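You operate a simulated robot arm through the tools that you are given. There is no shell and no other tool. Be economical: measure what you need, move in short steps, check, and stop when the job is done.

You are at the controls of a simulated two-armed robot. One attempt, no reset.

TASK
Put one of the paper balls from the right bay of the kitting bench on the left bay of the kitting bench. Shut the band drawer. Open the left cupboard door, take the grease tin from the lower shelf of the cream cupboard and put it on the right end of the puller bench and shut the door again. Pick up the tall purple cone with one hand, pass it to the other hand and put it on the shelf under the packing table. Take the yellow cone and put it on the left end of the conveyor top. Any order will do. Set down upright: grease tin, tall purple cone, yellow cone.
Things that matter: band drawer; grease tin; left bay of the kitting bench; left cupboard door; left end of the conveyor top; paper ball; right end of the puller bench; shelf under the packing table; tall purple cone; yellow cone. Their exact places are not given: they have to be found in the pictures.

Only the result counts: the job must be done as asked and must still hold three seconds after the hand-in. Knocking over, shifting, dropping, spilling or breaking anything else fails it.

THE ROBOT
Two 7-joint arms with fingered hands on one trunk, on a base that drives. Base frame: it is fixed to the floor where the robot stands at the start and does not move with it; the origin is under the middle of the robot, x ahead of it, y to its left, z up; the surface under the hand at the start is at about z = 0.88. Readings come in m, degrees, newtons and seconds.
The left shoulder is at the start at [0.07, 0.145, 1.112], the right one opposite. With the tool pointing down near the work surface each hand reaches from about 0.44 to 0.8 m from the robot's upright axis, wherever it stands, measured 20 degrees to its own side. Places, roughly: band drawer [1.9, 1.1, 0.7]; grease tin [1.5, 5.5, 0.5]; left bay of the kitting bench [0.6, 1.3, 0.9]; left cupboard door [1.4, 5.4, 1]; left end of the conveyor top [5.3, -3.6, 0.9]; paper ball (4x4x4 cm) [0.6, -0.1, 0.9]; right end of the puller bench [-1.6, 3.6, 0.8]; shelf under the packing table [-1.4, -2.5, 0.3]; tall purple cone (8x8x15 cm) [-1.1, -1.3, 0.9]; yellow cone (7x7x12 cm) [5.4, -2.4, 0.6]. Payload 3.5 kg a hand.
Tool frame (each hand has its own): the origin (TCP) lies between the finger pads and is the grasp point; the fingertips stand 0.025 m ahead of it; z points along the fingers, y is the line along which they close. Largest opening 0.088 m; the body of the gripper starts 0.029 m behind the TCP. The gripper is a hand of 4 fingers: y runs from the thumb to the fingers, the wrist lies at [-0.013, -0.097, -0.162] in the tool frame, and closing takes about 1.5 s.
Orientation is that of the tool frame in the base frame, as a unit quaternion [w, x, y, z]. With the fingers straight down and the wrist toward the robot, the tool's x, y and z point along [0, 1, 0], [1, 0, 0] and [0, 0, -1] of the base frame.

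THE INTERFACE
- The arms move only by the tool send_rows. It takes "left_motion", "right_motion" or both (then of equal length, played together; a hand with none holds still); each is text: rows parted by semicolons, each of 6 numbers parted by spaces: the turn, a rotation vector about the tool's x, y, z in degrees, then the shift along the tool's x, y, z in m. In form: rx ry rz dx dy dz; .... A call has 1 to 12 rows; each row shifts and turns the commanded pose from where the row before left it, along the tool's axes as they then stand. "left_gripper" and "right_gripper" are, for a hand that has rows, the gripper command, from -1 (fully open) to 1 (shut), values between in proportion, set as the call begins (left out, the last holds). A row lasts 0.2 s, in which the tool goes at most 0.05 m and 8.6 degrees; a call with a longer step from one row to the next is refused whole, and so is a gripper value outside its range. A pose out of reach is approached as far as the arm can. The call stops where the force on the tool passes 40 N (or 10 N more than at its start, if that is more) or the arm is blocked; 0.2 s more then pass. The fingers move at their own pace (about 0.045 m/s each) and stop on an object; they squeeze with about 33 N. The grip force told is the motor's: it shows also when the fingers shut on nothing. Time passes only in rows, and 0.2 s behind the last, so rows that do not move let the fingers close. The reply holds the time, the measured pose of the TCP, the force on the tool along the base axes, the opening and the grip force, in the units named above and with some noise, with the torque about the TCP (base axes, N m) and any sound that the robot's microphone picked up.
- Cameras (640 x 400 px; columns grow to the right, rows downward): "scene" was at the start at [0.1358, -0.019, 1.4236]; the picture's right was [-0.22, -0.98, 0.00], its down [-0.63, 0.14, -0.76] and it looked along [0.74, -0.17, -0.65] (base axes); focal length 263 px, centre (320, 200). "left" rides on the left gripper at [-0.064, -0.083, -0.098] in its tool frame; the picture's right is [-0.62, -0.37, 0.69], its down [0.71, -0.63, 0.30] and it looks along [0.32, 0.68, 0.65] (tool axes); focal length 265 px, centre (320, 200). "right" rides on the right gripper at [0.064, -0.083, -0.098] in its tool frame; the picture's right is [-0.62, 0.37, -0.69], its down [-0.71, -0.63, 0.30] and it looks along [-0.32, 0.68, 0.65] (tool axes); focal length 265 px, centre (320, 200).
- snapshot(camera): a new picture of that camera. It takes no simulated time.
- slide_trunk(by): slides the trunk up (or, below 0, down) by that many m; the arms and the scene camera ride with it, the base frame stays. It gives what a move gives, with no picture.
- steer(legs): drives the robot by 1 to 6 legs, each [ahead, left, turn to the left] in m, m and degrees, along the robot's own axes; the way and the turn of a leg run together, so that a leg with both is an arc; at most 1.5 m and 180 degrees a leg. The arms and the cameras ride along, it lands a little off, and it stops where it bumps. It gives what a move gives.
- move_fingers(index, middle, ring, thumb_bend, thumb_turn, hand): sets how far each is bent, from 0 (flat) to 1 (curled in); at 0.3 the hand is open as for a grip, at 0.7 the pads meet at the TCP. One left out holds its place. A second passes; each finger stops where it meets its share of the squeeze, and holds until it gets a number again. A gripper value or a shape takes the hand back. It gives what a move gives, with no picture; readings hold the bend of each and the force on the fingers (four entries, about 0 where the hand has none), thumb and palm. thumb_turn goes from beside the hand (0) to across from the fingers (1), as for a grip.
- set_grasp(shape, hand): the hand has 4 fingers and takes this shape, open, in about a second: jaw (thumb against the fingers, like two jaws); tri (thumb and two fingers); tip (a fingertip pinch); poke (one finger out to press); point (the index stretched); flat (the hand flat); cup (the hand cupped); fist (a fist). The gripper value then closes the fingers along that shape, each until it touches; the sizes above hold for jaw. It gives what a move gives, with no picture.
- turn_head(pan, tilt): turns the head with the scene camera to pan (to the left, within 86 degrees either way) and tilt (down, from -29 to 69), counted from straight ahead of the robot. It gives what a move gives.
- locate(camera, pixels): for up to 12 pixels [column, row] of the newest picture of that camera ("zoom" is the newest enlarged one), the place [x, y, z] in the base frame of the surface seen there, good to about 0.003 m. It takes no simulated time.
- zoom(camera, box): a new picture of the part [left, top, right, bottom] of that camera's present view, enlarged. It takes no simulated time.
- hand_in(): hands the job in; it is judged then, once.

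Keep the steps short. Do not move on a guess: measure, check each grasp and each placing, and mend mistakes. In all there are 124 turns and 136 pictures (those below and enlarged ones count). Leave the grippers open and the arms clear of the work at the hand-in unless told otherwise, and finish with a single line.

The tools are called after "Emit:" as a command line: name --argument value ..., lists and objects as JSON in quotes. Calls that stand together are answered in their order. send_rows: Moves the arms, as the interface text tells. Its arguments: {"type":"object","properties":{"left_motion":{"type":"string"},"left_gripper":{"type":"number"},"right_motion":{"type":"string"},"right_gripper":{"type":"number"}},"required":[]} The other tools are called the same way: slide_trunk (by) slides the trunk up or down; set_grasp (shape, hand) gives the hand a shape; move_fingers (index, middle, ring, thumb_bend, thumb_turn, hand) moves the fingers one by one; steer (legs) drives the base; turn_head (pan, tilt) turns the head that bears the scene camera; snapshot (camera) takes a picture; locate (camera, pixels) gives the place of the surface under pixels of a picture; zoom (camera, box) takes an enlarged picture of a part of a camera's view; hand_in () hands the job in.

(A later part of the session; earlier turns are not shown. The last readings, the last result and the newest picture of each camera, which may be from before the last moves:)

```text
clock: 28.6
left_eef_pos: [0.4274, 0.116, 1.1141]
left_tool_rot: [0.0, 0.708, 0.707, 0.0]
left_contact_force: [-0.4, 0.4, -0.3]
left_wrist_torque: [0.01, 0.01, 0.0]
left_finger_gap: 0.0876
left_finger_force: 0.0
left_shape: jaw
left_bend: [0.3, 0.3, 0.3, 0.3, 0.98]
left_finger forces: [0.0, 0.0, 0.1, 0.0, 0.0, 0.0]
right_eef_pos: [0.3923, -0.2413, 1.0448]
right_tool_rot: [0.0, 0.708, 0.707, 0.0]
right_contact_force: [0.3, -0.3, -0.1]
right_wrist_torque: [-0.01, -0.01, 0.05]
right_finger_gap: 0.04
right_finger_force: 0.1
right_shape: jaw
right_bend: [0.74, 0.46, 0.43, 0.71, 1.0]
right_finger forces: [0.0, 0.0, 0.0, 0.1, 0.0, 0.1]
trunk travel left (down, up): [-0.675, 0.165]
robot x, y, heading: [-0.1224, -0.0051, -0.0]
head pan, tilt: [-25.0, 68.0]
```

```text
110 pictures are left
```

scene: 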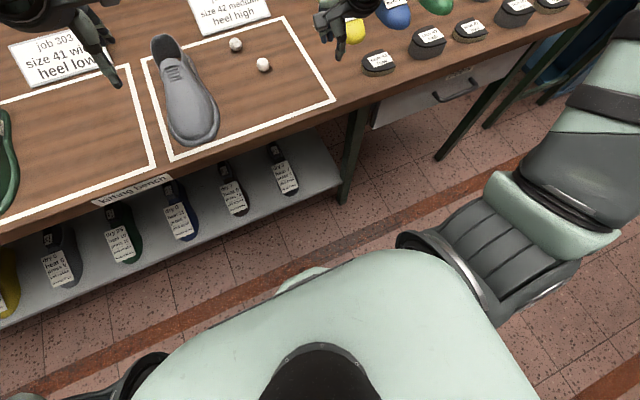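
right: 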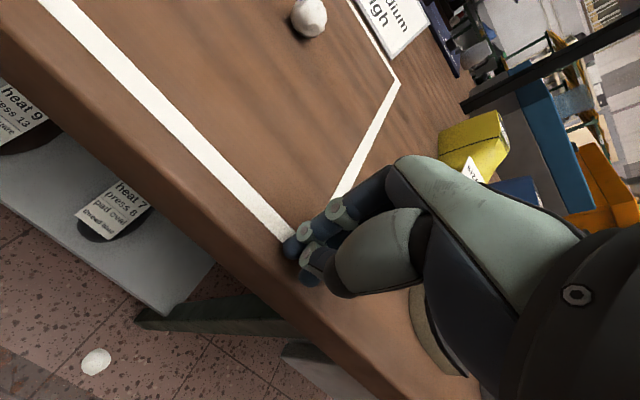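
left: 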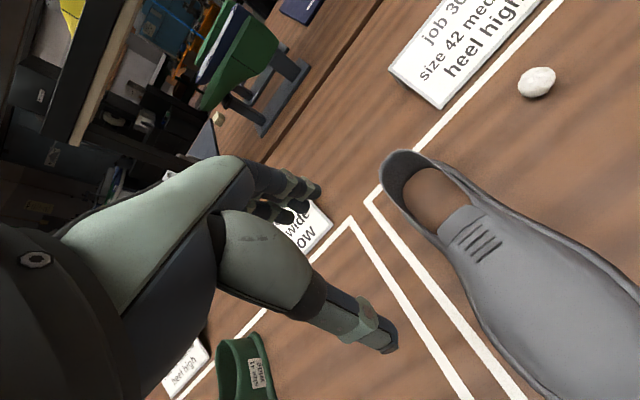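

Thumb and near finger do line up at the TCP, so the earlier kicks came from the fast motor closing; next time I'll close with gentle single-finger control. The ball isn't visible; it's probably hidden by my body. I'll back off 0.35 m and look.

Emit:
steer --legs '[[-0.35, 0, 0]]'

Emit:
snapshot --camera "scene"

Emit:
snapshot --camera "right"

```text
clock: 30.9
left_eef_pos: [0.0711, 0.1175, 1.1121]
left_tool_rot: [0.0, 0.706, 0.708, -0.001]
left_contact_force: [0.7, 0.3, 0.6]
left_wrist_torque: [-0.03, -0.01, -0.01]
left_finger_gap: 0.0876
left_finger_force: 0.0
left_shape: jaw
left_bend: [0.3, 0.3, 0.3, 0.3, 0.98]
left_finger forces: [0.0, 0.0, 0.0, 0.1, 0.1, 0.0]
right_eef_pos: [0.0354, -0.2408, 1.0433]
right_tool_rot: [0.0, 0.707, 0.708, -0.001]
right_contact_force: [-0.8, 0.7, -1.2]
right_wrist_torque: [-0.02, 0.04, 0.0]
right_finger_gap: 0.0402
right_finger_force: 0.0
right_shape: jaw
right_bend: [0.74, 0.46, 0.43, 0.71, 1.0]
right_finger forces: [0.0, 0.1, 0.1, 0.1, 0.0, 0.0]
trunk travel left (down, up): [-0.675, 0.165]
robot x, y, heading: [-0.4804, -0.0023, 0.4]
head pan, tilt: [-25.0, 68.0]
```

```text
109 pictures are left
```

scene: 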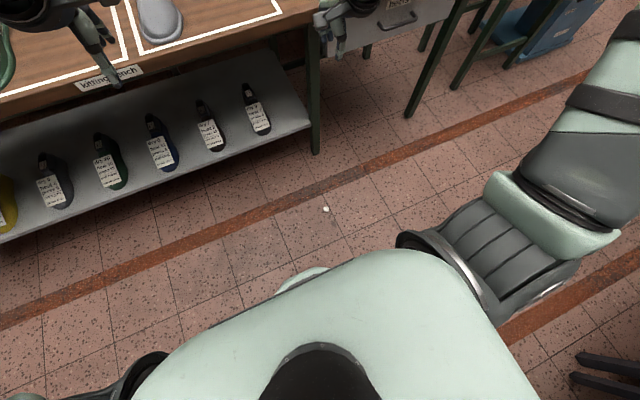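

```text
108 pictures are left
```

right: 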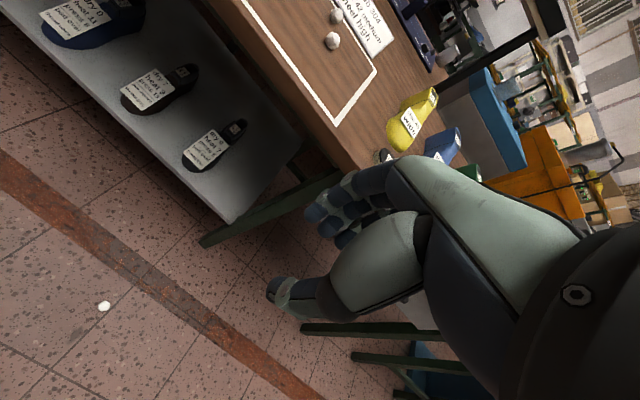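

The ball lies on the floor at scene (325,209). Measuring it, and checking whether it is still rolling.

Emit:
locate --camera "scene" --pixels '[[325, 209], [330, 213]]'

Emit:
locate --camera "right" --pixels '[[104, 306]]'

Emit:
slide_trunk --by -0.3

Emit:
slide_trunk --by -0.35

Emit:
snapshot --camera "right"

```text
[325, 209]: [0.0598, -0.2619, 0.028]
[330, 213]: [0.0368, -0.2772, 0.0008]
```

```text
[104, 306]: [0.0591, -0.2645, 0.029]
```

```text
clock: 33.9
left_eef_pos: [0.0707, 0.1173, 0.8134]
left_tool_rot: [0.0, 0.706, 0.708, 0.0]
left_contact_force: [-0.2, -0.9, 0.1]
left_wrist_torque: [-0.02, 0.01, 0.02]
left_finger_gap: 0.0876
left_finger_force: 0.0
left_shape: jaw
left_bend: [0.3, 0.3, 0.3, 0.3, 0.98]
left_finger forces: [0.0, 0.1, 0.1, 0.0, 0.1, 0.1]
right_eef_pos: [0.0358, -0.2419, 0.7444]
right_tool_rot: [-0.001, 0.707, 0.708, 0.001]
right_contact_force: [0.2, -0.1, 0.3]
right_wrist_torque: [0.01, 0.0, -0.01]
right_finger_gap: 0.0399
right_finger_force: 0.0
right_shape: jaw
right_bend: [0.74, 0.46, 0.43, 0.71, 1.0]
right_finger forces: [0.0, 0.1, 0.0, 0.0, 0.0, 0.0]
trunk travel left (down, up): [-0.375, 0.465]
robot x, y, heading: [-0.4792, -0.0007, 0.1]
head pan, tilt: [-25.0, 68.0]
```

```text
clock: 37.3
left_eef_pos: [0.0713, 0.1174, 0.4627]
left_tool_rot: [-0.001, 0.706, 0.708, -0.001]
left_contact_force: [0.7, 1.2, -0.5]
left_wrist_torque: [0.01, 0.03, -0.03]
left_finger_gap: 0.0877
left_finger_force: 0.0
left_shape: jaw
left_bend: [0.3, 0.3, 0.3, 0.3, 0.98]
left_finger forces: [0.0, 0.0, 0.1, 0.1, 0.0, 0.0]
right_eef_pos: [0.0354, -0.2407, 0.3951]
right_tool_rot: [0.0, 0.707, 0.708, 0.0]
right_contact_force: [0.8, 0.8, 0.0]
right_wrist_torque: [-0.02, 0.01, 0.01]
right_finger_gap: 0.04
right_finger_force: 0.1
right_shape: jaw
right_bend: [0.74, 0.46, 0.43, 0.71, 1.0]
right_finger forces: [0.1, 0.1, 0.0, 0.0, 0.0, 0.0]
trunk travel left (down, up): [-0.025, 0.815]
robot x, y, heading: [-0.4791, -0.0016, 0.3]
head pan, tilt: [-25.0, 68.0]
```

```text
107 pictures are left
```

right: 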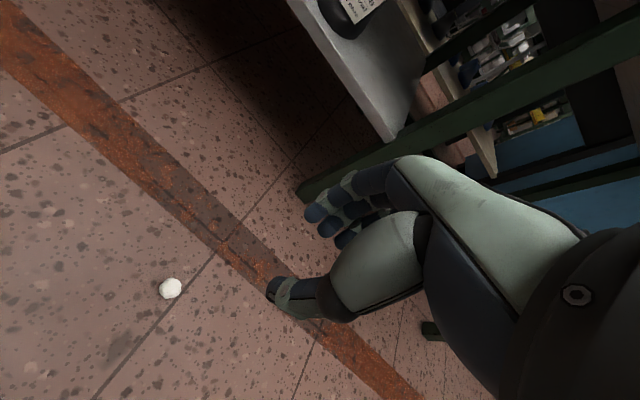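

The ball is still, at (0.061, -0.265). I'll hover over it and preshape the fingers with individual control.

Emit:
send_rows --right_motion "0 0 0 -0.012 0.013 0.04; 0 0 0 -0.012 0.013 0.04; 0 0 0 0 0 0.05; 0 0 0 0 0 0.05; 0 0 0 0 0 0.05; 0 0 0 0 0 0.05; 0 0 0 0 0 0; 0 0 0 0 0 0"

Emit:
move_fingers --hand "right" --index 0.42 --middle 0.42 --ring 0.42 --thumb_bend 0.42 --thumb_turn 1

Emit:
snapshot --camera "right"

```text
clock: 39.1
left_eef_pos: [0.0702, 0.1186, 0.4639]
left_tool_rot: [0.0, 0.706, 0.708, -0.001]
left_contact_force: [0.0, 0.5, -0.4]
left_wrist_torque: [0.02, -0.01, -0.01]
left_finger_gap: 0.0878
left_finger_force: 0.0
left_shape: jaw
left_bend: [0.3, 0.3, 0.3, 0.3, 0.98]
left_finger forces: [0.0, 0.0, 0.0, 0.1, 0.0, 0.1]
right_eef_pos: [0.0617, -0.2645, 0.1145]
right_tool_rot: [-0.001, 0.706, 0.708, 0.0]
right_contact_force: [1.0, 0.3, -0.3]
right_wrist_torque: [0.02, -0.01, 0.02]
right_finger_gap: 0.0401
right_finger_force: 0.1
right_shape: jaw
right_bend: [0.74, 0.46, 0.43, 0.71, 1.0]
right_finger forces: [0.0, 0.1, 0.1, 0.1, 0.1, 0.0]
trunk travel left (down, up): [-0.025, 0.815]
robot x, y, heading: [-0.481, -0.0043, 0.3]
head pan, tilt: [-25.0, 68.0]
```

```text
clock: 40.1
left_eef_pos: [0.0713, 0.1172, 0.4641]
left_tool_rot: [-0.001, 0.705, 0.709, 0.0]
left_contact_force: [-0.2, 0.0, -0.1]
left_wrist_torque: [-0.01, 0.0, -0.01]
left_finger_gap: 0.0878
left_finger_force: 0.1
left_shape: jaw
left_bend: [0.3, 0.3, 0.3, 0.3, 0.98]
left_finger forces: [0.0, 0.0, 0.0, 0.0, 0.1, 0.1]
right_eef_pos: [0.0595, -0.2647, 0.1145]
right_tool_rot: [0.001, 0.707, 0.708, 0.0]
right_contact_force: [0.3, 0.2, -0.4]
right_wrist_torque: [0.0, -0.02, 0.03]
right_finger_gap: 0.0585
right_finger_force: 0.0
right_shape: fingers
right_bend: [0.42, 0.42, 0.42, 0.42, 0.99]
right_finger forces: [0.0, 0.0, 0.0, 0.1, 0.0, 0.1]
trunk travel left (down, up): [-0.025, 0.815]
robot x, y, heading: [-0.4809, 0.0012, 0.4]
head pan, tilt: [-25.0, 68.0]
```

```text
106 pictures are left
```

right: 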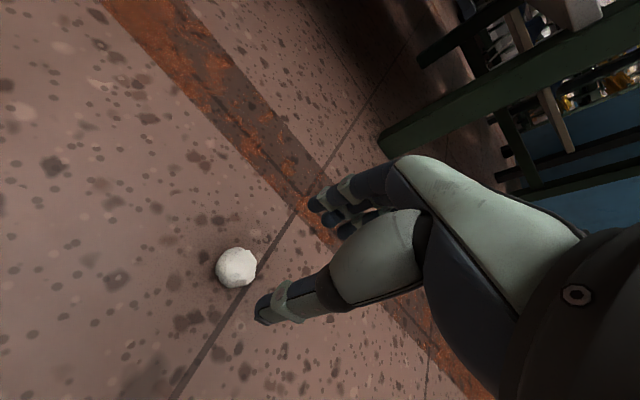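

The ball is centred within 1 mm. I'll go down so the TCP matches the ball centre, then close gently in small steps.

Emit:
send_rows --right_motion "0 0 0 0 0 0.04; 0 0 0 0 0 0.04; 0 0 0 0 0 0.012; 0 0 0 0 0 0"

Emit:
move_fingers --hand "right" --index 0.5 --middle 0.5 --ring 0.5 --thumb_bend 0.5

Emit:
zoom --camera "right" --box '[240, 160, 400, 340]'

```text
clock: 41.1
left_eef_pos: [0.0691, 0.1178, 0.4659]
left_tool_rot: [0.001, 0.706, 0.709, 0.0]
left_contact_force: [0.0, 0.7, 0.1]
left_wrist_torque: [0.0, 0.02, 0.02]
left_finger_gap: 0.0877
left_finger_force: 0.1
left_shape: jaw
left_bend: [0.3, 0.3, 0.3, 0.3, 0.98]
left_finger forces: [0.1, 0.0, 0.1, 0.0, 0.0, 0.1]
right_eef_pos: [0.0631, -0.2663, 0.0273]
right_tool_rot: [0.002, 0.707, 0.708, 0.003]
right_contact_force: [-0.6, -0.6, 16.4]
right_wrist_torque: [-0.15, -0.59, -0.05]
right_finger_gap: 0.059
right_finger_force: 9.1
right_shape: fingers
right_bend: [0.42, 0.41, 0.42, 0.42, 0.99]
right_finger forces: [0.2, 17.2, 0.0, 0.0, 0.3, 0.1]
trunk travel left (down, up): [-0.025, 0.815]
robot x, y, heading: [-0.479, 0.0013, 0.3]
head pan, tilt: [-25.0, 68.0]
```

```text
clock: 42.1
left_eef_pos: [0.0684, 0.1178, 0.4655]
left_tool_rot: [0.001, 0.707, 0.708, 0.0]
left_contact_force: [0.4, -0.9, 0.1]
left_wrist_torque: [0.04, 0.02, -0.01]
left_finger_gap: 0.0875
left_finger_force: 0.0
left_shape: jaw
left_bend: [0.3, 0.3, 0.3, 0.3, 0.98]
left_finger forces: [0.0, 0.1, 0.0, 0.1, 0.0, 0.1]
right_eef_pos: [0.0622, -0.265, 0.0279]
right_tool_rot: [0.003, 0.707, 0.707, 0.004]
right_contact_force: [3.9, 0.1, 24.7]
right_wrist_torque: [-0.16, -0.86, -0.01]
right_finger_gap: 0.0432
right_finger_force: 12.1
right_shape: fingers
right_bend: [0.49, 0.42, 0.5, 0.49, 1.0]
right_finger forces: [0.9, 22.2, 0.0, 0.0, 1.0, 0.1]
trunk travel left (down, up): [-0.025, 0.815]
robot x, y, heading: [-0.4796, 0.002, 0.2]
head pan, tilt: [-25.0, 68.0]
```

```text
2.22 times, centred on (320, 250) of right
```

zoom: 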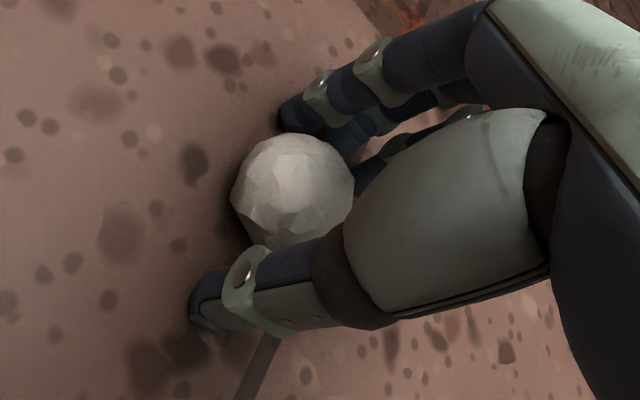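

The middle finger presses on the floor (22 N), and that was the earlier fault too: it's the longest finger, so I was too low. I'll raise 6 mm, then continue.

Emit:
send_rows --right_motion "0 0 0 0 0 -0.01; 0 0 0 0 0 0"

Emit:
move_fingers --hand "right" --index 0.5 --middle 0.5 --ring 0.5 --thumb_bend 0.55

Emit:
zoom --camera "right" --box '[240, 160, 400, 340]'

```text
clock: 42.7
left_eef_pos: [0.0699, 0.1167, 0.4639]
left_tool_rot: [0.0, 0.706, 0.708, 0.0]
left_contact_force: [-1.0, -0.3, 0.0]
left_wrist_torque: [0.0, -0.01, 0.02]
left_finger_gap: 0.0875
left_finger_force: 0.0
left_shape: jaw
left_bend: [0.3, 0.3, 0.3, 0.3, 0.98]
left_finger forces: [0.1, 0.1, 0.1, 0.0, 0.0, 0.2]
right_eef_pos: [0.0573, -0.265, 0.0316]
right_tool_rot: [-0.002, 0.707, 0.707, -0.002]
right_contact_force: [-0.6, 0.1, 0.4]
right_wrist_torque: [0.01, 0.0, 0.01]
right_finger_gap: 0.0418
right_finger_force: 0.1
right_shape: fingers
right_bend: [0.5, 0.5, 0.5, 0.5, 1.0]
right_finger forces: [0.0, 0.0, 0.1, 0.1, 0.0, 0.1]
trunk travel left (down, up): [-0.025, 0.815]
robot x, y, heading: [-0.4807, -0.0012, 0.4]
head pan, tilt: [-25.0, 68.0]
```

```text
clock: 43.7
left_eef_pos: [0.0713, 0.1163, 0.4647]
left_tool_rot: [0.0, 0.706, 0.708, -0.001]
left_contact_force: [0.2, 0.3, 0.9]
left_wrist_torque: [-0.03, 0.0, -0.01]
left_finger_gap: 0.0876
left_finger_force: 0.0
left_shape: jaw
left_bend: [0.3, 0.3, 0.3, 0.3, 0.98]
left_finger forces: [0.0, 0.0, 0.1, 0.0, 0.0, 0.0]
right_eef_pos: [0.0606, -0.2641, 0.033]
right_tool_rot: [0.0, 0.706, 0.708, 0.0]
right_contact_force: [-1.0, 0.1, 0.8]
right_wrist_torque: [0.04, 0.0, -0.01]
right_finger_gap: 0.0366
right_finger_force: 0.0
right_shape: fingers
right_bend: [0.5, 0.5, 0.5, 0.55, 1.0]
right_finger forces: [0.0, 0.0, 0.1, 0.1, 0.0, 0.0]
trunk travel left (down, up): [-0.025, 0.815]
robot x, y, heading: [-0.4775, -0.0036, 0.2]
head pan, tilt: [-25.0, 68.0]
```

```text
2.22 times, centred on (320, 250) of right
```

zoom: 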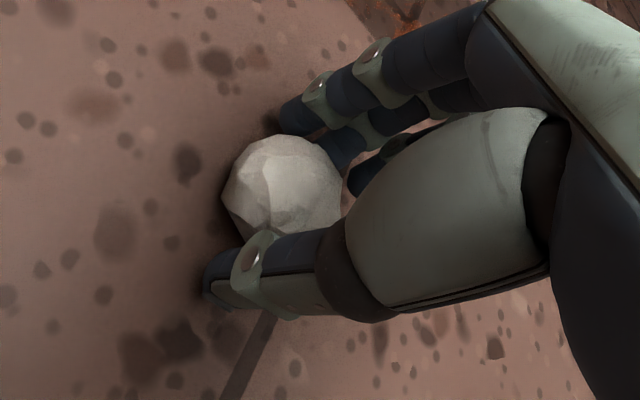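

The forces are clear now and the ball is between thumb and fingers. Closing with per-finger force.

Emit:
move_fingers --hand "right" --index 0.7 --middle 0.7 --ring 0.7 --thumb_bend 0.75

Emit:
zoom --camera "right" --box '[240, 160, 400, 340]'

```text
clock: 44.7
left_eef_pos: [0.0703, 0.1164, 0.4642]
left_tool_rot: [0.0, 0.706, 0.708, -0.001]
left_contact_force: [0.0, -0.2, 0.6]
left_wrist_torque: [-0.02, 0.02, 0.02]
left_finger_gap: 0.0874
left_finger_force: 0.1
left_shape: jaw
left_bend: [0.3, 0.3, 0.3, 0.3, 0.98]
left_finger forces: [0.0, 0.1, 0.1, 0.0, 0.0, 0.1]
right_eef_pos: [0.0601, -0.2645, 0.0334]
right_tool_rot: [0.001, 0.707, 0.707, 0.0]
right_contact_force: [-0.1, -0.1, 1.1]
right_wrist_torque: [-0.01, 0.0, 0.06]
right_finger_gap: 0.0243
right_finger_force: 13.2
right_shape: fingers
right_bend: [0.59, 0.62, 0.7, 0.59, 1.0]
right_finger forces: [6.4, 6.8, 0.0, 0.0, 12.6, 0.0]
trunk travel left (down, up): [-0.025, 0.815]
robot x, y, heading: [-0.4754, -0.0031, 0.4]
head pan, tilt: [-25.0, 68.0]
```

```text
2.22 times, centred on (320, 250) of right
```

zoom: 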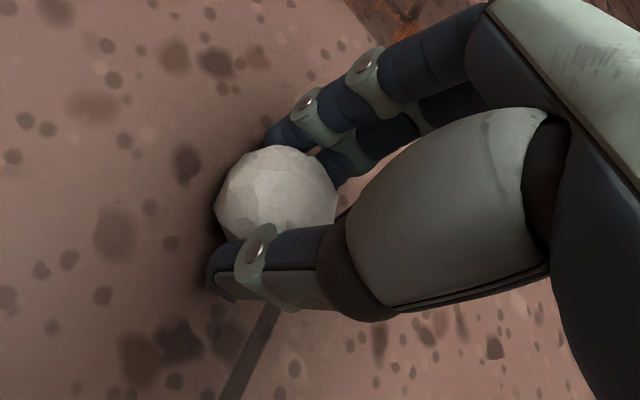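

Real grip now: index 6.4, middle 6.8, thumb 12.6 N. I'll lift and check.

Emit:
send_rows --right_motion "0 0 0 0 0 -0.02; 0 0 0 0 0 -0.03; 0 0 0 0 0 -0.04; 0 0 0 0 0 -0.05; 0 0 0 0 0 -0.05; 0 0 0 0 0 -0.05; 0 0 0 0 0 0"

Emit:
slide_trunk --by 0.65

Emit:
zoom --camera "right" --box '[240, 160, 400, 340]'

```text
clock: 46.3
left_eef_pos: [0.0698, 0.1161, 0.463]
left_tool_rot: [-0.001, 0.706, 0.709, 0.001]
left_contact_force: [-0.4, 0.0, -0.3]
left_wrist_torque: [0.0, 0.01, -0.02]
left_finger_gap: 0.0879
left_finger_force: 0.2
left_shape: jaw
left_bend: [0.3, 0.3, 0.3, 0.3, 0.98]
left_finger forces: [0.1, 0.0, 0.0, 0.0, 0.0, 0.0]
right_eef_pos: [0.0604, -0.2656, 0.2753]
right_tool_rot: [0.001, 0.707, 0.707, 0.001]
right_contact_force: [0.7, 0.4, 0.0]
right_wrist_torque: [0.0, 0.03, 0.01]
right_finger_gap: 0.0236
right_finger_force: 12.4
right_shape: fingers
right_bend: [0.6, 0.62, 0.7, 0.59, 1.0]
right_finger forces: [6.3, 6.3, 0.0, 0.1, 12.6, 0.0]
trunk travel left (down, up): [-0.025, 0.815]
robot x, y, heading: [-0.4752, 0.006, 0.3]
head pan, tilt: [-25.0, 68.0]
```

```text
refused: 0.65 is not a number from -0.4 to 0.4
```

```text
2.22 times, centred on (320, 250) of right
```

zoom: 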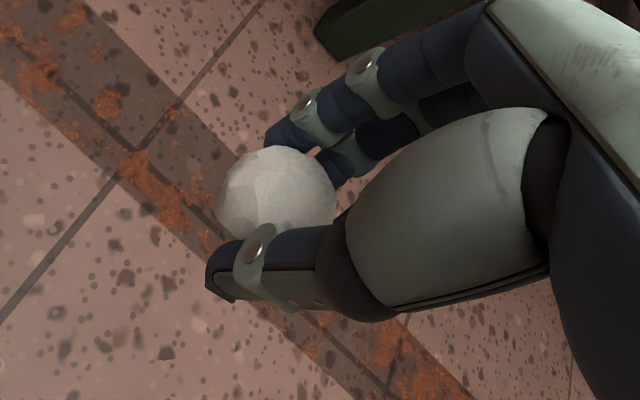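

The ball is held. I'll raise the trunk and drive left along the bench, then look at the left bay.

Emit:
slide_trunk --by 0.35

Emit:
slide_trunk --by 0.3

Emit:
turn_head --pan 60 --tilt 40

Emit:
snapshot --camera "scene"

```text
clock: 49.7
left_eef_pos: [0.0709, 0.1176, 0.8139]
left_tool_rot: [-0.001, 0.706, 0.708, -0.001]
left_contact_force: [1.4, -0.1, 0.2]
left_wrist_torque: [-0.06, -0.01, 0.01]
left_finger_gap: 0.0876
left_finger_force: 0.0
left_shape: jaw
left_bend: [0.3, 0.3, 0.3, 0.3, 0.98]
left_finger forces: [0.0, 0.0, 0.0, 0.0, 0.0, 0.0]
right_eef_pos: [0.0607, -0.2645, 0.6245]
right_tool_rot: [0.0, 0.707, 0.707, 0.001]
right_contact_force: [-0.4, -0.1, -0.4]
right_wrist_torque: [0.0, -0.01, 0.01]
right_finger_gap: 0.0239
right_finger_force: 12.4
right_shape: fingers
right_bend: [0.6, 0.62, 0.7, 0.59, 1.0]
right_finger forces: [6.2, 6.2, 0.0, 0.1, 12.5, 0.1]
trunk travel left (down, up): [-0.375, 0.465]
robot x, y, heading: [-0.4749, -0.0032, 0.2]
head pan, tilt: [-25.0, 68.0]
```

```text
clock: 52.7
left_eef_pos: [0.0706, 0.1167, 1.1145]
left_tool_rot: [0.0, 0.707, 0.708, -0.001]
left_contact_force: [-0.7, 0.9, -0.6]
left_wrist_torque: [-0.03, -0.02, -0.05]
left_finger_gap: 0.0874
left_finger_force: 0.1
left_shape: jaw
left_bend: [0.3, 0.3, 0.3, 0.3, 0.98]
left_finger forces: [0.0, 0.0, 0.1, 0.0, 0.0, 0.0]
right_eef_pos: [0.0608, -0.2639, 0.925]
right_tool_rot: [-0.002, 0.706, 0.708, 0.001]
right_contact_force: [0.4, -0.1, -0.4]
right_wrist_torque: [0.01, 0.03, -0.05]
right_finger_gap: 0.0237
right_finger_force: 12.4
right_shape: fingers
right_bend: [0.6, 0.62, 0.7, 0.59, 1.0]
right_finger forces: [6.2, 6.3, 0.0, 0.0, 12.6, 0.0]
trunk travel left (down, up): [-0.675, 0.165]
robot x, y, heading: [-0.479, 0.0016, 0.5]
head pan, tilt: [-25.0, 68.0]
```

```text
clock: 54.3
left_eef_pos: [0.0705, 0.1176, 1.1154]
left_tool_rot: [0.0, 0.706, 0.708, -0.001]
left_contact_force: [0.0, 0.2, 0.3]
left_wrist_torque: [-0.02, -0.01, -0.01]
left_finger_gap: 0.0879
left_finger_force: 0.0
left_shape: jaw
left_bend: [0.3, 0.3, 0.3, 0.3, 0.98]
left_finger forces: [0.0, 0.0, 0.1, 0.0, 0.0, 0.0]
right_eef_pos: [0.0611, -0.2643, 0.924]
right_tool_rot: [-0.001, 0.707, 0.707, 0.001]
right_contact_force: [-1.0, -0.3, 0.6]
right_wrist_torque: [0.05, -0.03, 0.02]
right_finger_gap: 0.0238
right_finger_force: 12.6
right_shape: fingers
right_bend: [0.6, 0.62, 0.7, 0.59, 1.0]
right_finger forces: [6.2, 6.4, 0.0, 0.0, 12.5, 0.1]
trunk travel left (down, up): [-0.675, 0.165]
robot x, y, heading: [-0.4767, -0.0034, 0.1]
head pan, tilt: [60.0, 40.0]
```

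```text
101 pictures are left
```

scene: 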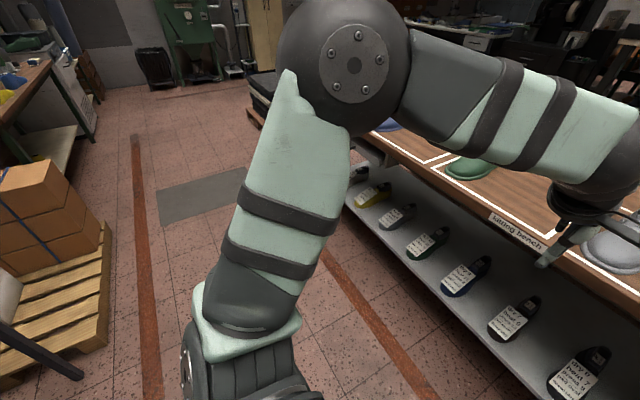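

The floor to the left is clear. Driving 1.45 m left and looking at the bay.

Emit:
steer --legs '[[0, 1.45, 0]]'

Emit:
turn_head --pan -5 --tilt 40

Emit:
snapshot --camera "scene"

```text
clock: 61.4
left_eef_pos: [0.0667, 1.5443, 1.1135]
left_tool_rot: [-0.001, 0.706, 0.709, -0.001]
left_contact_force: [0.3, 0.3, 0.3]
left_wrist_torque: [0.01, 0.04, -0.03]
left_finger_gap: 0.0877
left_finger_force: 0.1
left_shape: jaw
left_bend: [0.3, 0.3, 0.3, 0.3, 0.98]
left_finger forces: [0.0, 0.1, 0.1, 0.0, 0.0, 0.0]
right_eef_pos: [0.0565, 1.1623, 0.9237]
right_tool_rot: [-0.001, 0.706, 0.708, 0.001]
right_contact_force: [0.1, 0.9, -0.3]
right_wrist_torque: [-0.01, -0.01, 0.0]
right_finger_gap: 0.0238
right_finger_force: 12.6
right_shape: fingers
right_bend: [0.6, 0.62, 0.7, 0.59, 1.0]
right_finger forces: [6.3, 6.3, 0.1, 0.0, 12.5, 0.0]
trunk travel left (down, up): [-0.675, 0.165]
robot x, y, heading: [-0.4798, 1.4288, 0.1]
head pan, tilt: [60.0, 40.0]
```

```text
clock: 62.8
left_eef_pos: [0.0681, 1.5435, 1.1137]
left_tool_rot: [0.0, 0.706, 0.709, 0.0]
left_contact_force: [0.1, -0.7, -0.2]
left_wrist_torque: [0.0, -0.01, 0.03]
left_finger_gap: 0.0873
left_finger_force: 0.1
left_shape: jaw
left_bend: [0.3, 0.3, 0.3, 0.3, 0.98]
left_finger forces: [0.0, 0.0, 0.0, 0.0, 0.1, 0.0]
right_eef_pos: [0.0572, 1.1623, 0.9245]
right_tool_rot: [-0.001, 0.706, 0.708, 0.001]
right_contact_force: [0.5, -0.2, 0.5]
right_wrist_torque: [0.0, 0.01, -0.03]
right_finger_gap: 0.0238
right_finger_force: 12.8
right_shape: fingers
right_bend: [0.6, 0.62, 0.7, 0.59, 1.0]
right_finger forces: [6.2, 6.3, 0.0, 0.0, 12.5, 0.1]
trunk travel left (down, up): [-0.675, 0.165]
robot x, y, heading: [-0.4754, 1.4264, 0.4]
head pan, tilt: [-5.0, 40.0]
```

```text
100 pictures are left
```

scene: 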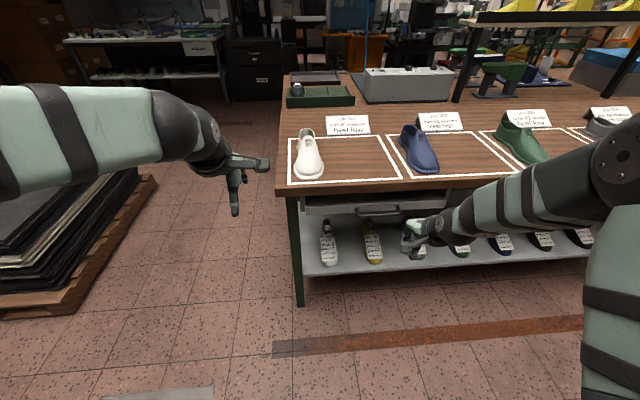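

The left bay is the one with the white shoe; its free area is around (360,160). Measuring it.

Emit:
locate --camera "scene" --pixels '[[360, 160], [293, 180], [400, 178], [383, 137], [325, 165], [360, 182], [292, 140]]'

```text
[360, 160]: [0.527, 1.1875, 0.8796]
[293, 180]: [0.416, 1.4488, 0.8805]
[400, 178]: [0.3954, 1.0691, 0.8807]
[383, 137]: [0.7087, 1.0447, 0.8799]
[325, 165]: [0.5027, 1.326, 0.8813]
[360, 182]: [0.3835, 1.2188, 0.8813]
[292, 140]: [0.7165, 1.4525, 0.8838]
```

The bay spans x 0.41–0.71, y 1.06–1.44. I'll raise the hand, drive forward to put the ball over (0.53, 1.17), and lower it.

Emit:
send_rows --right_motion "0 0 0 0.005 0 -0.04; 0 0 0 0.005 0 -0.04; 0 0 0 0 0 -0.03; 0 0 0 0 0 0"

Emit:
steer --legs '[[0.47, 0, 0]]'

Emit:
send_rows --right_motion "0 0 0 0 0 0.04; 0 0 0 0 0 0.04; 0 0 0 0 0 0.02; 0 0 0 0 0 0"

Emit:
snapshot --camera "right"

```text
clock: 63.8
left_eef_pos: [0.0663, 1.5444, 1.1146]
left_tool_rot: [0.0, 0.706, 0.708, -0.001]
left_contact_force: [0.5, 0.3, -0.5]
left_wrist_torque: [0.02, 0.0, 0.02]
left_finger_gap: 0.0874
left_finger_force: 0.0
left_shape: jaw
left_bend: [0.3, 0.3, 0.3, 0.3, 0.98]
left_finger forces: [0.0, 0.0, 0.0, 0.0, 0.0, 0.0]
right_eef_pos: [0.0564, 1.1715, 1.0337]
right_tool_rot: [-0.001, 0.706, 0.708, 0.0]
right_contact_force: [0.1, 0.3, 0.4]
right_wrist_torque: [0.04, 0.0, -0.03]
right_finger_gap: 0.0235
right_finger_force: 12.1
right_shape: fingers
right_bend: [0.6, 0.62, 0.7, 0.59, 1.0]
right_finger forces: [6.3, 6.3, 0.0, 0.0, 12.4, 0.0]
trunk travel left (down, up): [-0.675, 0.165]
robot x, y, heading: [-0.4836, 1.4267, 0.3]
head pan, tilt: [-5.0, 40.0]
```

```text
clock: 66.6
left_eef_pos: [0.5337, 1.55, 1.1142]
left_tool_rot: [-0.001, 0.704, 0.71, 0.0]
left_contact_force: [-0.6, 0.1, -0.5]
left_wrist_torque: [0.01, 0.0, 0.05]
left_finger_gap: 0.0878
left_finger_force: 0.1
left_shape: jaw
left_bend: [0.3, 0.3, 0.3, 0.3, 0.98]
left_finger forces: [0.0, 0.0, 0.0, 0.1, 0.0, 0.1]
right_eef_pos: [0.5259, 1.1765, 1.0329]
right_tool_rot: [0.001, 0.705, 0.709, 0.0]
right_contact_force: [0.2, -1.1, -0.3]
right_wrist_torque: [-0.01, 0.0, 0.01]
right_finger_gap: 0.0239
right_finger_force: 12.6
right_shape: fingers
right_bend: [0.6, 0.62, 0.7, 0.59, 1.0]
right_finger forces: [6.2, 6.3, 0.0, 0.1, 12.6, 0.0]
trunk travel left (down, up): [-0.675, 0.165]
robot x, y, heading: [-0.0094, 1.4327, 0.4]
head pan, tilt: [-5.0, 40.0]
```

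```text
clock: 67.6
left_eef_pos: [0.5336, 1.5485, 1.1138]
left_tool_rot: [0.0, 0.703, 0.711, 0.0]
left_contact_force: [0.8, 0.5, -0.6]
left_wrist_torque: [0.02, 0.0, -0.02]
left_finger_gap: 0.0876
left_finger_force: 0.1
left_shape: jaw
left_bend: [0.3, 0.3, 0.3, 0.3, 0.98]
left_finger forces: [0.0, 0.0, 0.0, 0.0, 0.1, 0.0]
right_eef_pos: [0.5261, 1.1777, 0.9338]
right_tool_rot: [0.0, 0.704, 0.71, 0.0]
right_contact_force: [-0.1, 0.1, 0.7]
right_wrist_torque: [0.0, -0.03, 0.02]
right_finger_gap: 0.0239
right_finger_force: 12.3
right_shape: fingers
right_bend: [0.6, 0.62, 0.7, 0.59, 1.0]
right_finger forces: [6.2, 6.2, 0.0, 0.1, 12.4, 0.0]
trunk travel left (down, up): [-0.675, 0.165]
robot x, y, heading: [-0.0132, 1.4305, 0.5]
head pan, tilt: [-5.0, 40.0]
```

```text
99 pictures are left
```

right: 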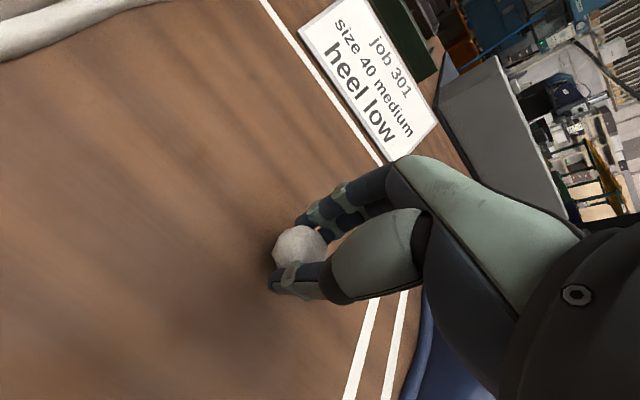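

Lowering slowly until the ball touches, then opening gently.

Emit:
send_rows --right_motion "0 0 0 0 0 0.01; 0 0 0 0 0 0.009; 0 0 0 0 0 0; 0 0 0 0 0 0"

Emit:
move_fingers --hand "right" --index 0.54 --middle 0.54 --thumb_bend 0.54

Emit:
move_fingers --hand "right" --index 0.35 --middle 0.35 --ring 0.35 --thumb_bend 0.3

Emit:
send_rows --right_motion "0 0 0 0 0 -0.03; 0 0 0 0 0 -0.04; 0 0 0 0 0 -0.05; 0 0 0 0 0 -0.05; 0 0 0 0 0 0"

Emit:
snapshot --camera "right"

```text
clock: 68.6
left_eef_pos: [0.5341, 1.5495, 1.1136]
left_tool_rot: [0.001, 0.704, 0.711, -0.001]
left_contact_force: [-0.7, 0.4, -0.4]
left_wrist_torque: [0.0, -0.03, -0.03]
left_finger_gap: 0.0876
left_finger_force: 0.0
left_shape: jaw
left_bend: [0.3, 0.3, 0.3, 0.3, 0.98]
left_finger forces: [0.1, 0.0, 0.1, 0.1, 0.0, 0.0]
right_eef_pos: [0.5265, 1.1778, 0.9135]
right_tool_rot: [-0.001, 0.704, 0.71, 0.001]
right_contact_force: [-0.6, 0.1, 0.7]
right_wrist_torque: [-0.04, -0.02, 0.02]
right_finger_gap: 0.0237
right_finger_force: 11.8
right_shape: fingers
right_bend: [0.6, 0.62, 0.7, 0.59, 1.0]
right_finger forces: [6.2, 6.2, 0.0, 0.1, 12.4, 0.0]
trunk travel left (down, up): [-0.675, 0.165]
robot x, y, heading: [-0.0113, 1.4297, 0.3]
head pan, tilt: [-5.0, 40.0]
```

```text
clock: 69.6
left_eef_pos: [0.534, 1.5498, 1.1133]
left_tool_rot: [0.0, 0.704, 0.71, 0.0]
left_contact_force: [0.0, 0.0, 0.3]
left_wrist_torque: [-0.02, 0.0, 0.02]
left_finger_gap: 0.0874
left_finger_force: 0.1
left_shape: jaw
left_bend: [0.3, 0.3, 0.3, 0.3, 0.98]
left_finger forces: [0.0, 0.1, 0.0, 0.0, 0.0, 0.0]
right_eef_pos: [0.5248, 1.1775, 0.9141]
right_tool_rot: [0.0, 0.705, 0.709, 0.001]
right_contact_force: [0.8, 0.6, -0.1]
right_wrist_torque: [-0.02, 0.01, 0.0]
right_finger_gap: 0.0323
right_finger_force: 0.1
right_shape: fingers
right_bend: [0.54, 0.54, 0.7, 0.54, 1.0]
right_finger forces: [0.0, 0.0, 0.0, 0.1, 0.0, 0.0]
trunk travel left (down, up): [-0.675, 0.165]
robot x, y, heading: [-0.012, 1.4294, 0.3]
head pan, tilt: [-5.0, 40.0]
```

```text
clock: 70.6
left_eef_pos: [0.5337, 1.5493, 1.1145]
left_tool_rot: [-0.001, 0.704, 0.71, 0.0]
left_contact_force: [-0.3, 0.1, -0.3]
left_wrist_torque: [-0.01, 0.06, -0.01]
left_finger_gap: 0.0879
left_finger_force: 0.0
left_shape: jaw
left_bend: [0.3, 0.3, 0.3, 0.3, 0.98]
left_finger forces: [0.0, 0.0, 0.1, 0.0, 0.0, 0.0]
right_eef_pos: [0.5259, 1.1768, 0.9133]
right_tool_rot: [0.0, 0.704, 0.71, 0.0]
right_contact_force: [0.2, 0.0, 0.6]
right_wrist_torque: [0.01, 0.03, 0.0]
right_finger_gap: 0.079
right_finger_force: 0.2
right_shape: fingers
right_bend: [0.35, 0.35, 0.35, 0.3, 0.98]
right_finger forces: [0.1, 0.1, 0.1, 0.0, 0.1, 0.0]
trunk travel left (down, up): [-0.675, 0.165]
robot x, y, heading: [-0.0145, 1.4327, 0.4]
head pan, tilt: [-5.0, 40.0]
```

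```text
clock: 71.8
left_eef_pos: [0.5353, 1.5483, 1.1136]
left_tool_rot: [-0.001, 0.704, 0.71, 0.0]
left_contact_force: [-0.7, -0.7, 0.4]
left_wrist_torque: [0.0, 0.01, -0.01]
left_finger_gap: 0.0877
left_finger_force: 0.0
left_shape: jaw
left_bend: [0.3, 0.3, 0.3, 0.3, 0.98]
left_finger forces: [0.0, 0.0, 0.0, 0.0, 0.0, 0.0]
right_eef_pos: [0.525, 1.1744, 1.0843]
right_tool_rot: [-0.001, 0.705, 0.709, 0.0]
right_contact_force: [-0.3, -0.3, 0.5]
right_wrist_torque: [0.0, -0.01, -0.01]
right_finger_gap: 0.0794
right_finger_force: 0.0
right_shape: fingers
right_bend: [0.35, 0.35, 0.35, 0.3, 0.98]
right_finger forces: [0.1, 0.0, 0.0, 0.1, 0.1, 0.1]
trunk travel left (down, up): [-0.675, 0.165]
robot x, y, heading: [-0.0117, 1.4319, 0.7]
head pan, tilt: [-5.0, 40.0]
```

```text
98 pictures are left
```

right: 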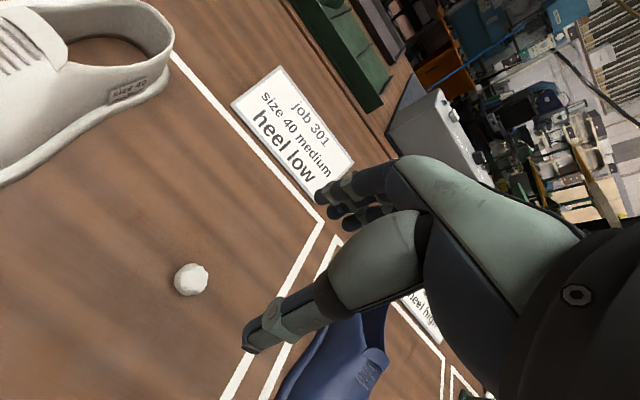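

The ball is in the left bay. Next, the band drawer near (1.9, 1.1, 0.7). I'll back off 0.3 m and look ahead with a level head.

Emit:
steer --legs '[[-0.4, 0, 0]]'

Emit:
turn_head --pan -5 --tilt 15

Emit:
snapshot --camera "scene"

```text
clock: 74.3
left_eef_pos: [0.1286, 1.5459, 1.1129]
left_tool_rot: [-0.001, 0.705, 0.71, 0.0]
left_contact_force: [0.9, 0.4, -0.3]
left_wrist_torque: [0.01, -0.02, 0.0]
left_finger_gap: 0.0876
left_finger_force: 0.1
left_shape: jaw
left_bend: [0.3, 0.3, 0.3, 0.3, 0.98]
left_finger forces: [0.0, 0.0, 0.1, 0.0, 0.0, 0.0]
right_eef_pos: [0.1191, 1.1722, 1.0852]
right_tool_rot: [0.0, 0.705, 0.71, -0.001]
right_contact_force: [-0.2, 0.4, -0.3]
right_wrist_torque: [0.01, -0.03, -0.01]
right_finger_gap: 0.0792
right_finger_force: 0.1
right_shape: fingers
right_bend: [0.35, 0.35, 0.35, 0.3, 0.98]
right_finger forces: [0.0, 0.1, 0.0, 0.0, 0.0, 0.0]
trunk travel left (down, up): [-0.675, 0.165]
robot x, y, heading: [-0.4211, 1.429, 0.4]
head pan, tilt: [-5.0, 40.0]
```

```text
clock: 75.2
left_eef_pos: [0.129, 1.5457, 1.1133]
left_tool_rot: [0.0, 0.705, 0.709, -0.001]
left_contact_force: [-0.4, -0.6, 0.4]
left_wrist_torque: [0.0, -0.01, -0.02]
left_finger_gap: 0.0877
left_finger_force: 0.0
left_shape: jaw
left_bend: [0.3, 0.3, 0.3, 0.3, 0.98]
left_finger forces: [0.1, 0.0, 0.0, 0.0, 0.1, 0.0]
right_eef_pos: [0.1173, 1.172, 1.0851]
right_tool_rot: [-0.001, 0.705, 0.709, -0.001]
right_contact_force: [-0.2, -0.4, 0.3]
right_wrist_torque: [-0.03, 0.03, -0.01]
right_finger_gap: 0.0792
right_finger_force: 0.0
right_shape: fingers
right_bend: [0.35, 0.35, 0.35, 0.3, 0.98]
right_finger forces: [0.0, 0.1, 0.0, 0.0, 0.1, 0.0]
trunk travel left (down, up): [-0.675, 0.165]
robot x, y, heading: [-0.4211, 1.4215, 0.5]
head pan, tilt: [-5.0, 15.0]
```

```text
97 pictures are left
```

scene: 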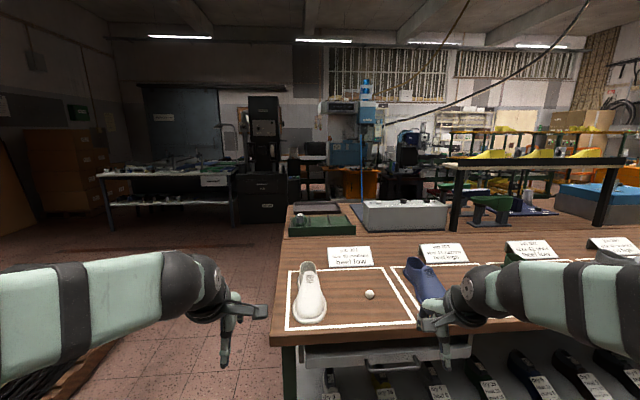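

The band drawer must be on the far side of this double bench. I'll look left for a way round (the mat pallet was there).

Emit:
turn_head --pan 40 --tilt 25

Emit:
snapshot --camera "scene"

Emit:
locate --camera "scene" --pixels '[[500, 250], [600, 250], [560, 200], [600, 190], [420, 220], [450, 260], [400, 200], [350, 150]]'

```text
clock: 76.3
left_eef_pos: [0.1293, 1.5457, 1.1149]
left_tool_rot: [0.0, 0.705, 0.709, -0.001]
left_contact_force: [-0.3, 0.4, -0.9]
left_wrist_torque: [-0.03, -0.01, 0.02]
left_finger_gap: 0.0877
left_finger_force: 0.1
left_shape: jaw
left_bend: [0.3, 0.3, 0.3, 0.3, 0.98]
left_finger forces: [0.0, 0.0, 0.1, 0.1, 0.1, 0.0]
right_eef_pos: [0.1185, 1.1726, 1.085]
right_tool_rot: [-0.001, 0.705, 0.709, 0.0]
right_contact_force: [-0.9, 0.4, 0.5]
right_wrist_torque: [0.02, -0.01, 0.01]
right_finger_gap: 0.0794
right_finger_force: 0.0
right_shape: fingers
right_bend: [0.35, 0.35, 0.35, 0.3, 0.98]
right_finger forces: [0.0, 0.0, 0.0, 0.0, 0.0, 0.0]
trunk travel left (down, up): [-0.675, 0.165]
robot x, y, heading: [-0.4205, 1.4301, 0.4]
head pan, tilt: [40.0, 25.0]
```

```text
96 pictures are left
```

scene: 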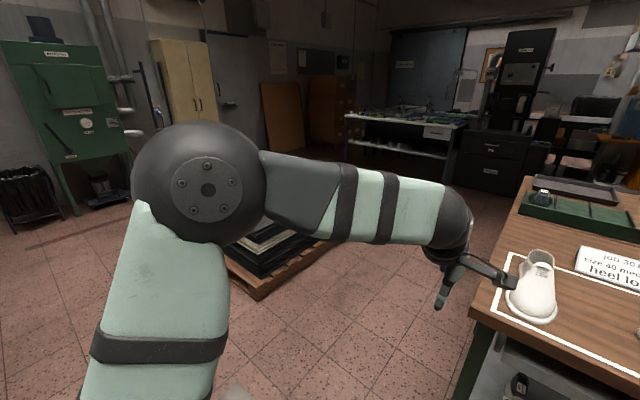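

```text
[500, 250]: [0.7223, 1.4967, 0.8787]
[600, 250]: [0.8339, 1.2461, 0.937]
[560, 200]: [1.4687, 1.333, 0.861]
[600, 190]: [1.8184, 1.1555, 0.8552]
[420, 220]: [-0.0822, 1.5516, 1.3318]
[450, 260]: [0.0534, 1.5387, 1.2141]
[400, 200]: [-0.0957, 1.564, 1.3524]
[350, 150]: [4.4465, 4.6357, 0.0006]
```

The cream cupboard shows at (185,85), and the mat pallet edge at (262,298)–(330,250). Measuring those for the route.

Emit:
locate --camera "scene" --pixels '[[262, 298], [330, 250], [180, 80], [210, 120], [430, 180], [470, 185], [590, 185], [525, 180], [480, 170]]'

```text
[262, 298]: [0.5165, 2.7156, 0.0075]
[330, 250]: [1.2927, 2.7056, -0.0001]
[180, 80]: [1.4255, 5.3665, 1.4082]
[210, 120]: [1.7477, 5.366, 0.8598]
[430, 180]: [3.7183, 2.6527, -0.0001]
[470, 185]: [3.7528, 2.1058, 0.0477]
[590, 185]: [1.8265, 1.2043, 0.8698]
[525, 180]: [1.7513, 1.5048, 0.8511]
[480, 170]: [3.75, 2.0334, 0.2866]
```

The corridor between bench (y≈1.5) and pallet (y≈2.7) is clear. I'll drive through at y≈2.1 to x≈2.6, then turn right to look at the bench's far side.

Emit:
steer --legs '[[0, 0.67, 0], [1.5, 0, 0], [1.45, 0, 0], [0, 0, -90]]'

Emit:
turn_head --pan 40 --tilt 30

Emit:
turn_head --pan 0 --tilt 30

Emit:
snapshot --camera "scene"

```text
clock: 97.6
left_eef_pos: [2.6163, 1.5722, 1.1144]
left_tool_rot: [-0.001, 1.0, -0.01, 0.0]
left_contact_force: [-0.5, -0.3, 1.2]
left_wrist_torque: [-0.01, -0.02, -0.01]
left_finger_gap: 0.0876
left_finger_force: 0.0
left_shape: jaw
left_bend: [0.3, 0.3, 0.3, 0.3, 0.98]
left_finger forces: [0.0, 0.1, 0.1, 0.0, 0.0, 0.0]
right_eef_pos: [2.2413, 1.5905, 1.0848]
right_tool_rot: [0.0, 1.0, -0.009, 0.0]
right_contact_force: [0.0, -0.9, 0.5]
right_wrist_torque: [0.0, 0.01, 0.05]
right_finger_gap: 0.0792
right_finger_force: 0.1
right_shape: fingers
right_bend: [0.35, 0.35, 0.35, 0.3, 0.98]
right_finger forces: [0.1, 0.0, 0.0, 0.0, 0.1, 0.0]
trunk travel left (down, up): [-0.675, 0.165]
robot x, y, heading: [2.5107, 2.1256, -91.1]
head pan, tilt: [40.0, 25.0]
```

```text
clock: 98.3
left_eef_pos: [2.6153, 1.5712, 1.1146]
left_tool_rot: [0.0, 1.0, -0.01, 0.0]
left_contact_force: [-0.3, 0.0, -0.8]
left_wrist_torque: [0.0, -0.02, 0.01]
left_finger_gap: 0.0874
left_finger_force: 0.0
left_shape: jaw
left_bend: [0.3, 0.3, 0.3, 0.3, 0.98]
left_finger forces: [0.0, 0.0, 0.0, 0.0, 0.0, 0.1]
right_eef_pos: [2.2422, 1.5907, 1.0834]
right_tool_rot: [0.0, 1.0, -0.01, 0.0]
right_contact_force: [-0.1, -0.1, -0.2]
right_wrist_torque: [0.04, -0.02, 0.0]
right_finger_gap: 0.0792
right_finger_force: 0.1
right_shape: fingers
right_bend: [0.35, 0.35, 0.35, 0.3, 0.98]
right_finger forces: [0.0, 0.0, 0.1, 0.1, 0.0, 0.0]
trunk travel left (down, up): [-0.675, 0.165]
robot x, y, heading: [2.5095, 2.1233, -91.1]
head pan, tilt: [40.0, 30.0]
```

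```text
clock: 99.3
left_eef_pos: [2.6153, 1.5709, 1.1142]
left_tool_rot: [-0.001, 1.0, -0.01, 0.0]
left_contact_force: [0.2, -0.2, -0.4]
left_wrist_torque: [0.03, 0.02, 0.01]
left_finger_gap: 0.0876
left_finger_force: 0.1
left_shape: jaw
left_bend: [0.3, 0.3, 0.3, 0.3, 0.98]
left_finger forces: [0.0, 0.0, 0.0, 0.1, 0.1, 0.0]
right_eef_pos: [2.2417, 1.5898, 1.0849]
right_tool_rot: [0.0, 1.0, -0.01, 0.0]
right_contact_force: [0.6, 0.2, 0.0]
right_wrist_torque: [0.02, 0.0, 0.01]
right_finger_gap: 0.079
right_finger_force: 0.1
right_shape: fingers
right_bend: [0.35, 0.35, 0.35, 0.3, 0.98]
right_finger forces: [0.0, 0.0, 0.0, 0.0, 0.0, 0.1]
trunk travel left (down, up): [-0.675, 0.165]
robot x, y, heading: [2.5069, 2.1203, -90.8]
head pan, tilt: [0.0, 30.0]
```

```text
95 pictures are left
```

scene: 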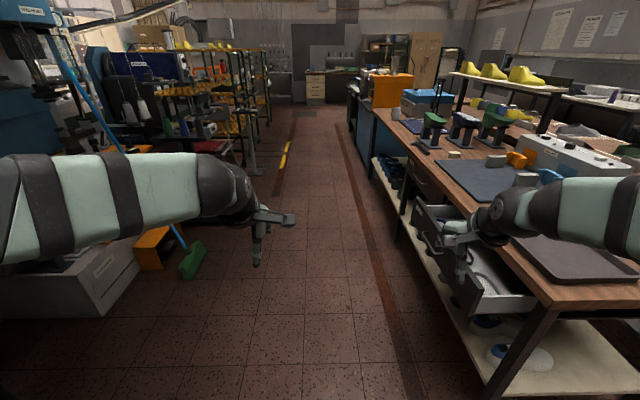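

The open drawer is on the bench's far side, its front around (455,250). Zooming and measuring.

Emit:
zoom --camera "scene" --box '[380, 170, 560, 340]'

Emit:
locate --camera "scene" --pixels '[[425, 225], [440, 275], [472, 305], [470, 285], [420, 205], [520, 295], [430, 240], [450, 205], [535, 300], [415, 235]]'

```text
2.35 times, centred on (470, 255) of scene
```

zoom: 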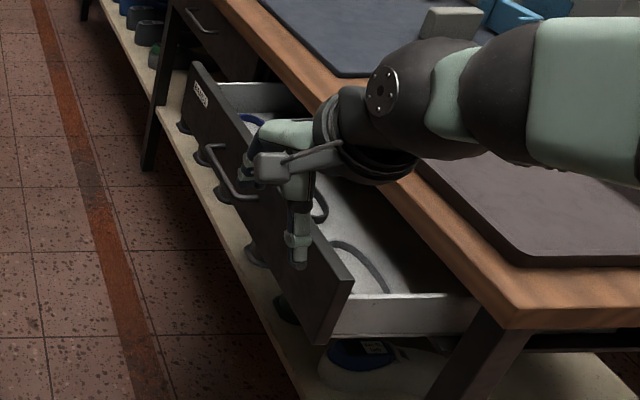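

```text
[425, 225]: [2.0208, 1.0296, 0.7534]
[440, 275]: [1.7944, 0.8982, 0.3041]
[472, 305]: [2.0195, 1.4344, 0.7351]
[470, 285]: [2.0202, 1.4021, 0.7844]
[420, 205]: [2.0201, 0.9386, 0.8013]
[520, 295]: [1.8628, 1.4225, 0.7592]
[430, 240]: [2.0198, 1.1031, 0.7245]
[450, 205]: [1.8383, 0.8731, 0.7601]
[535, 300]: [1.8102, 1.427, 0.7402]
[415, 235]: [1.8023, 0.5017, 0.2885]
```

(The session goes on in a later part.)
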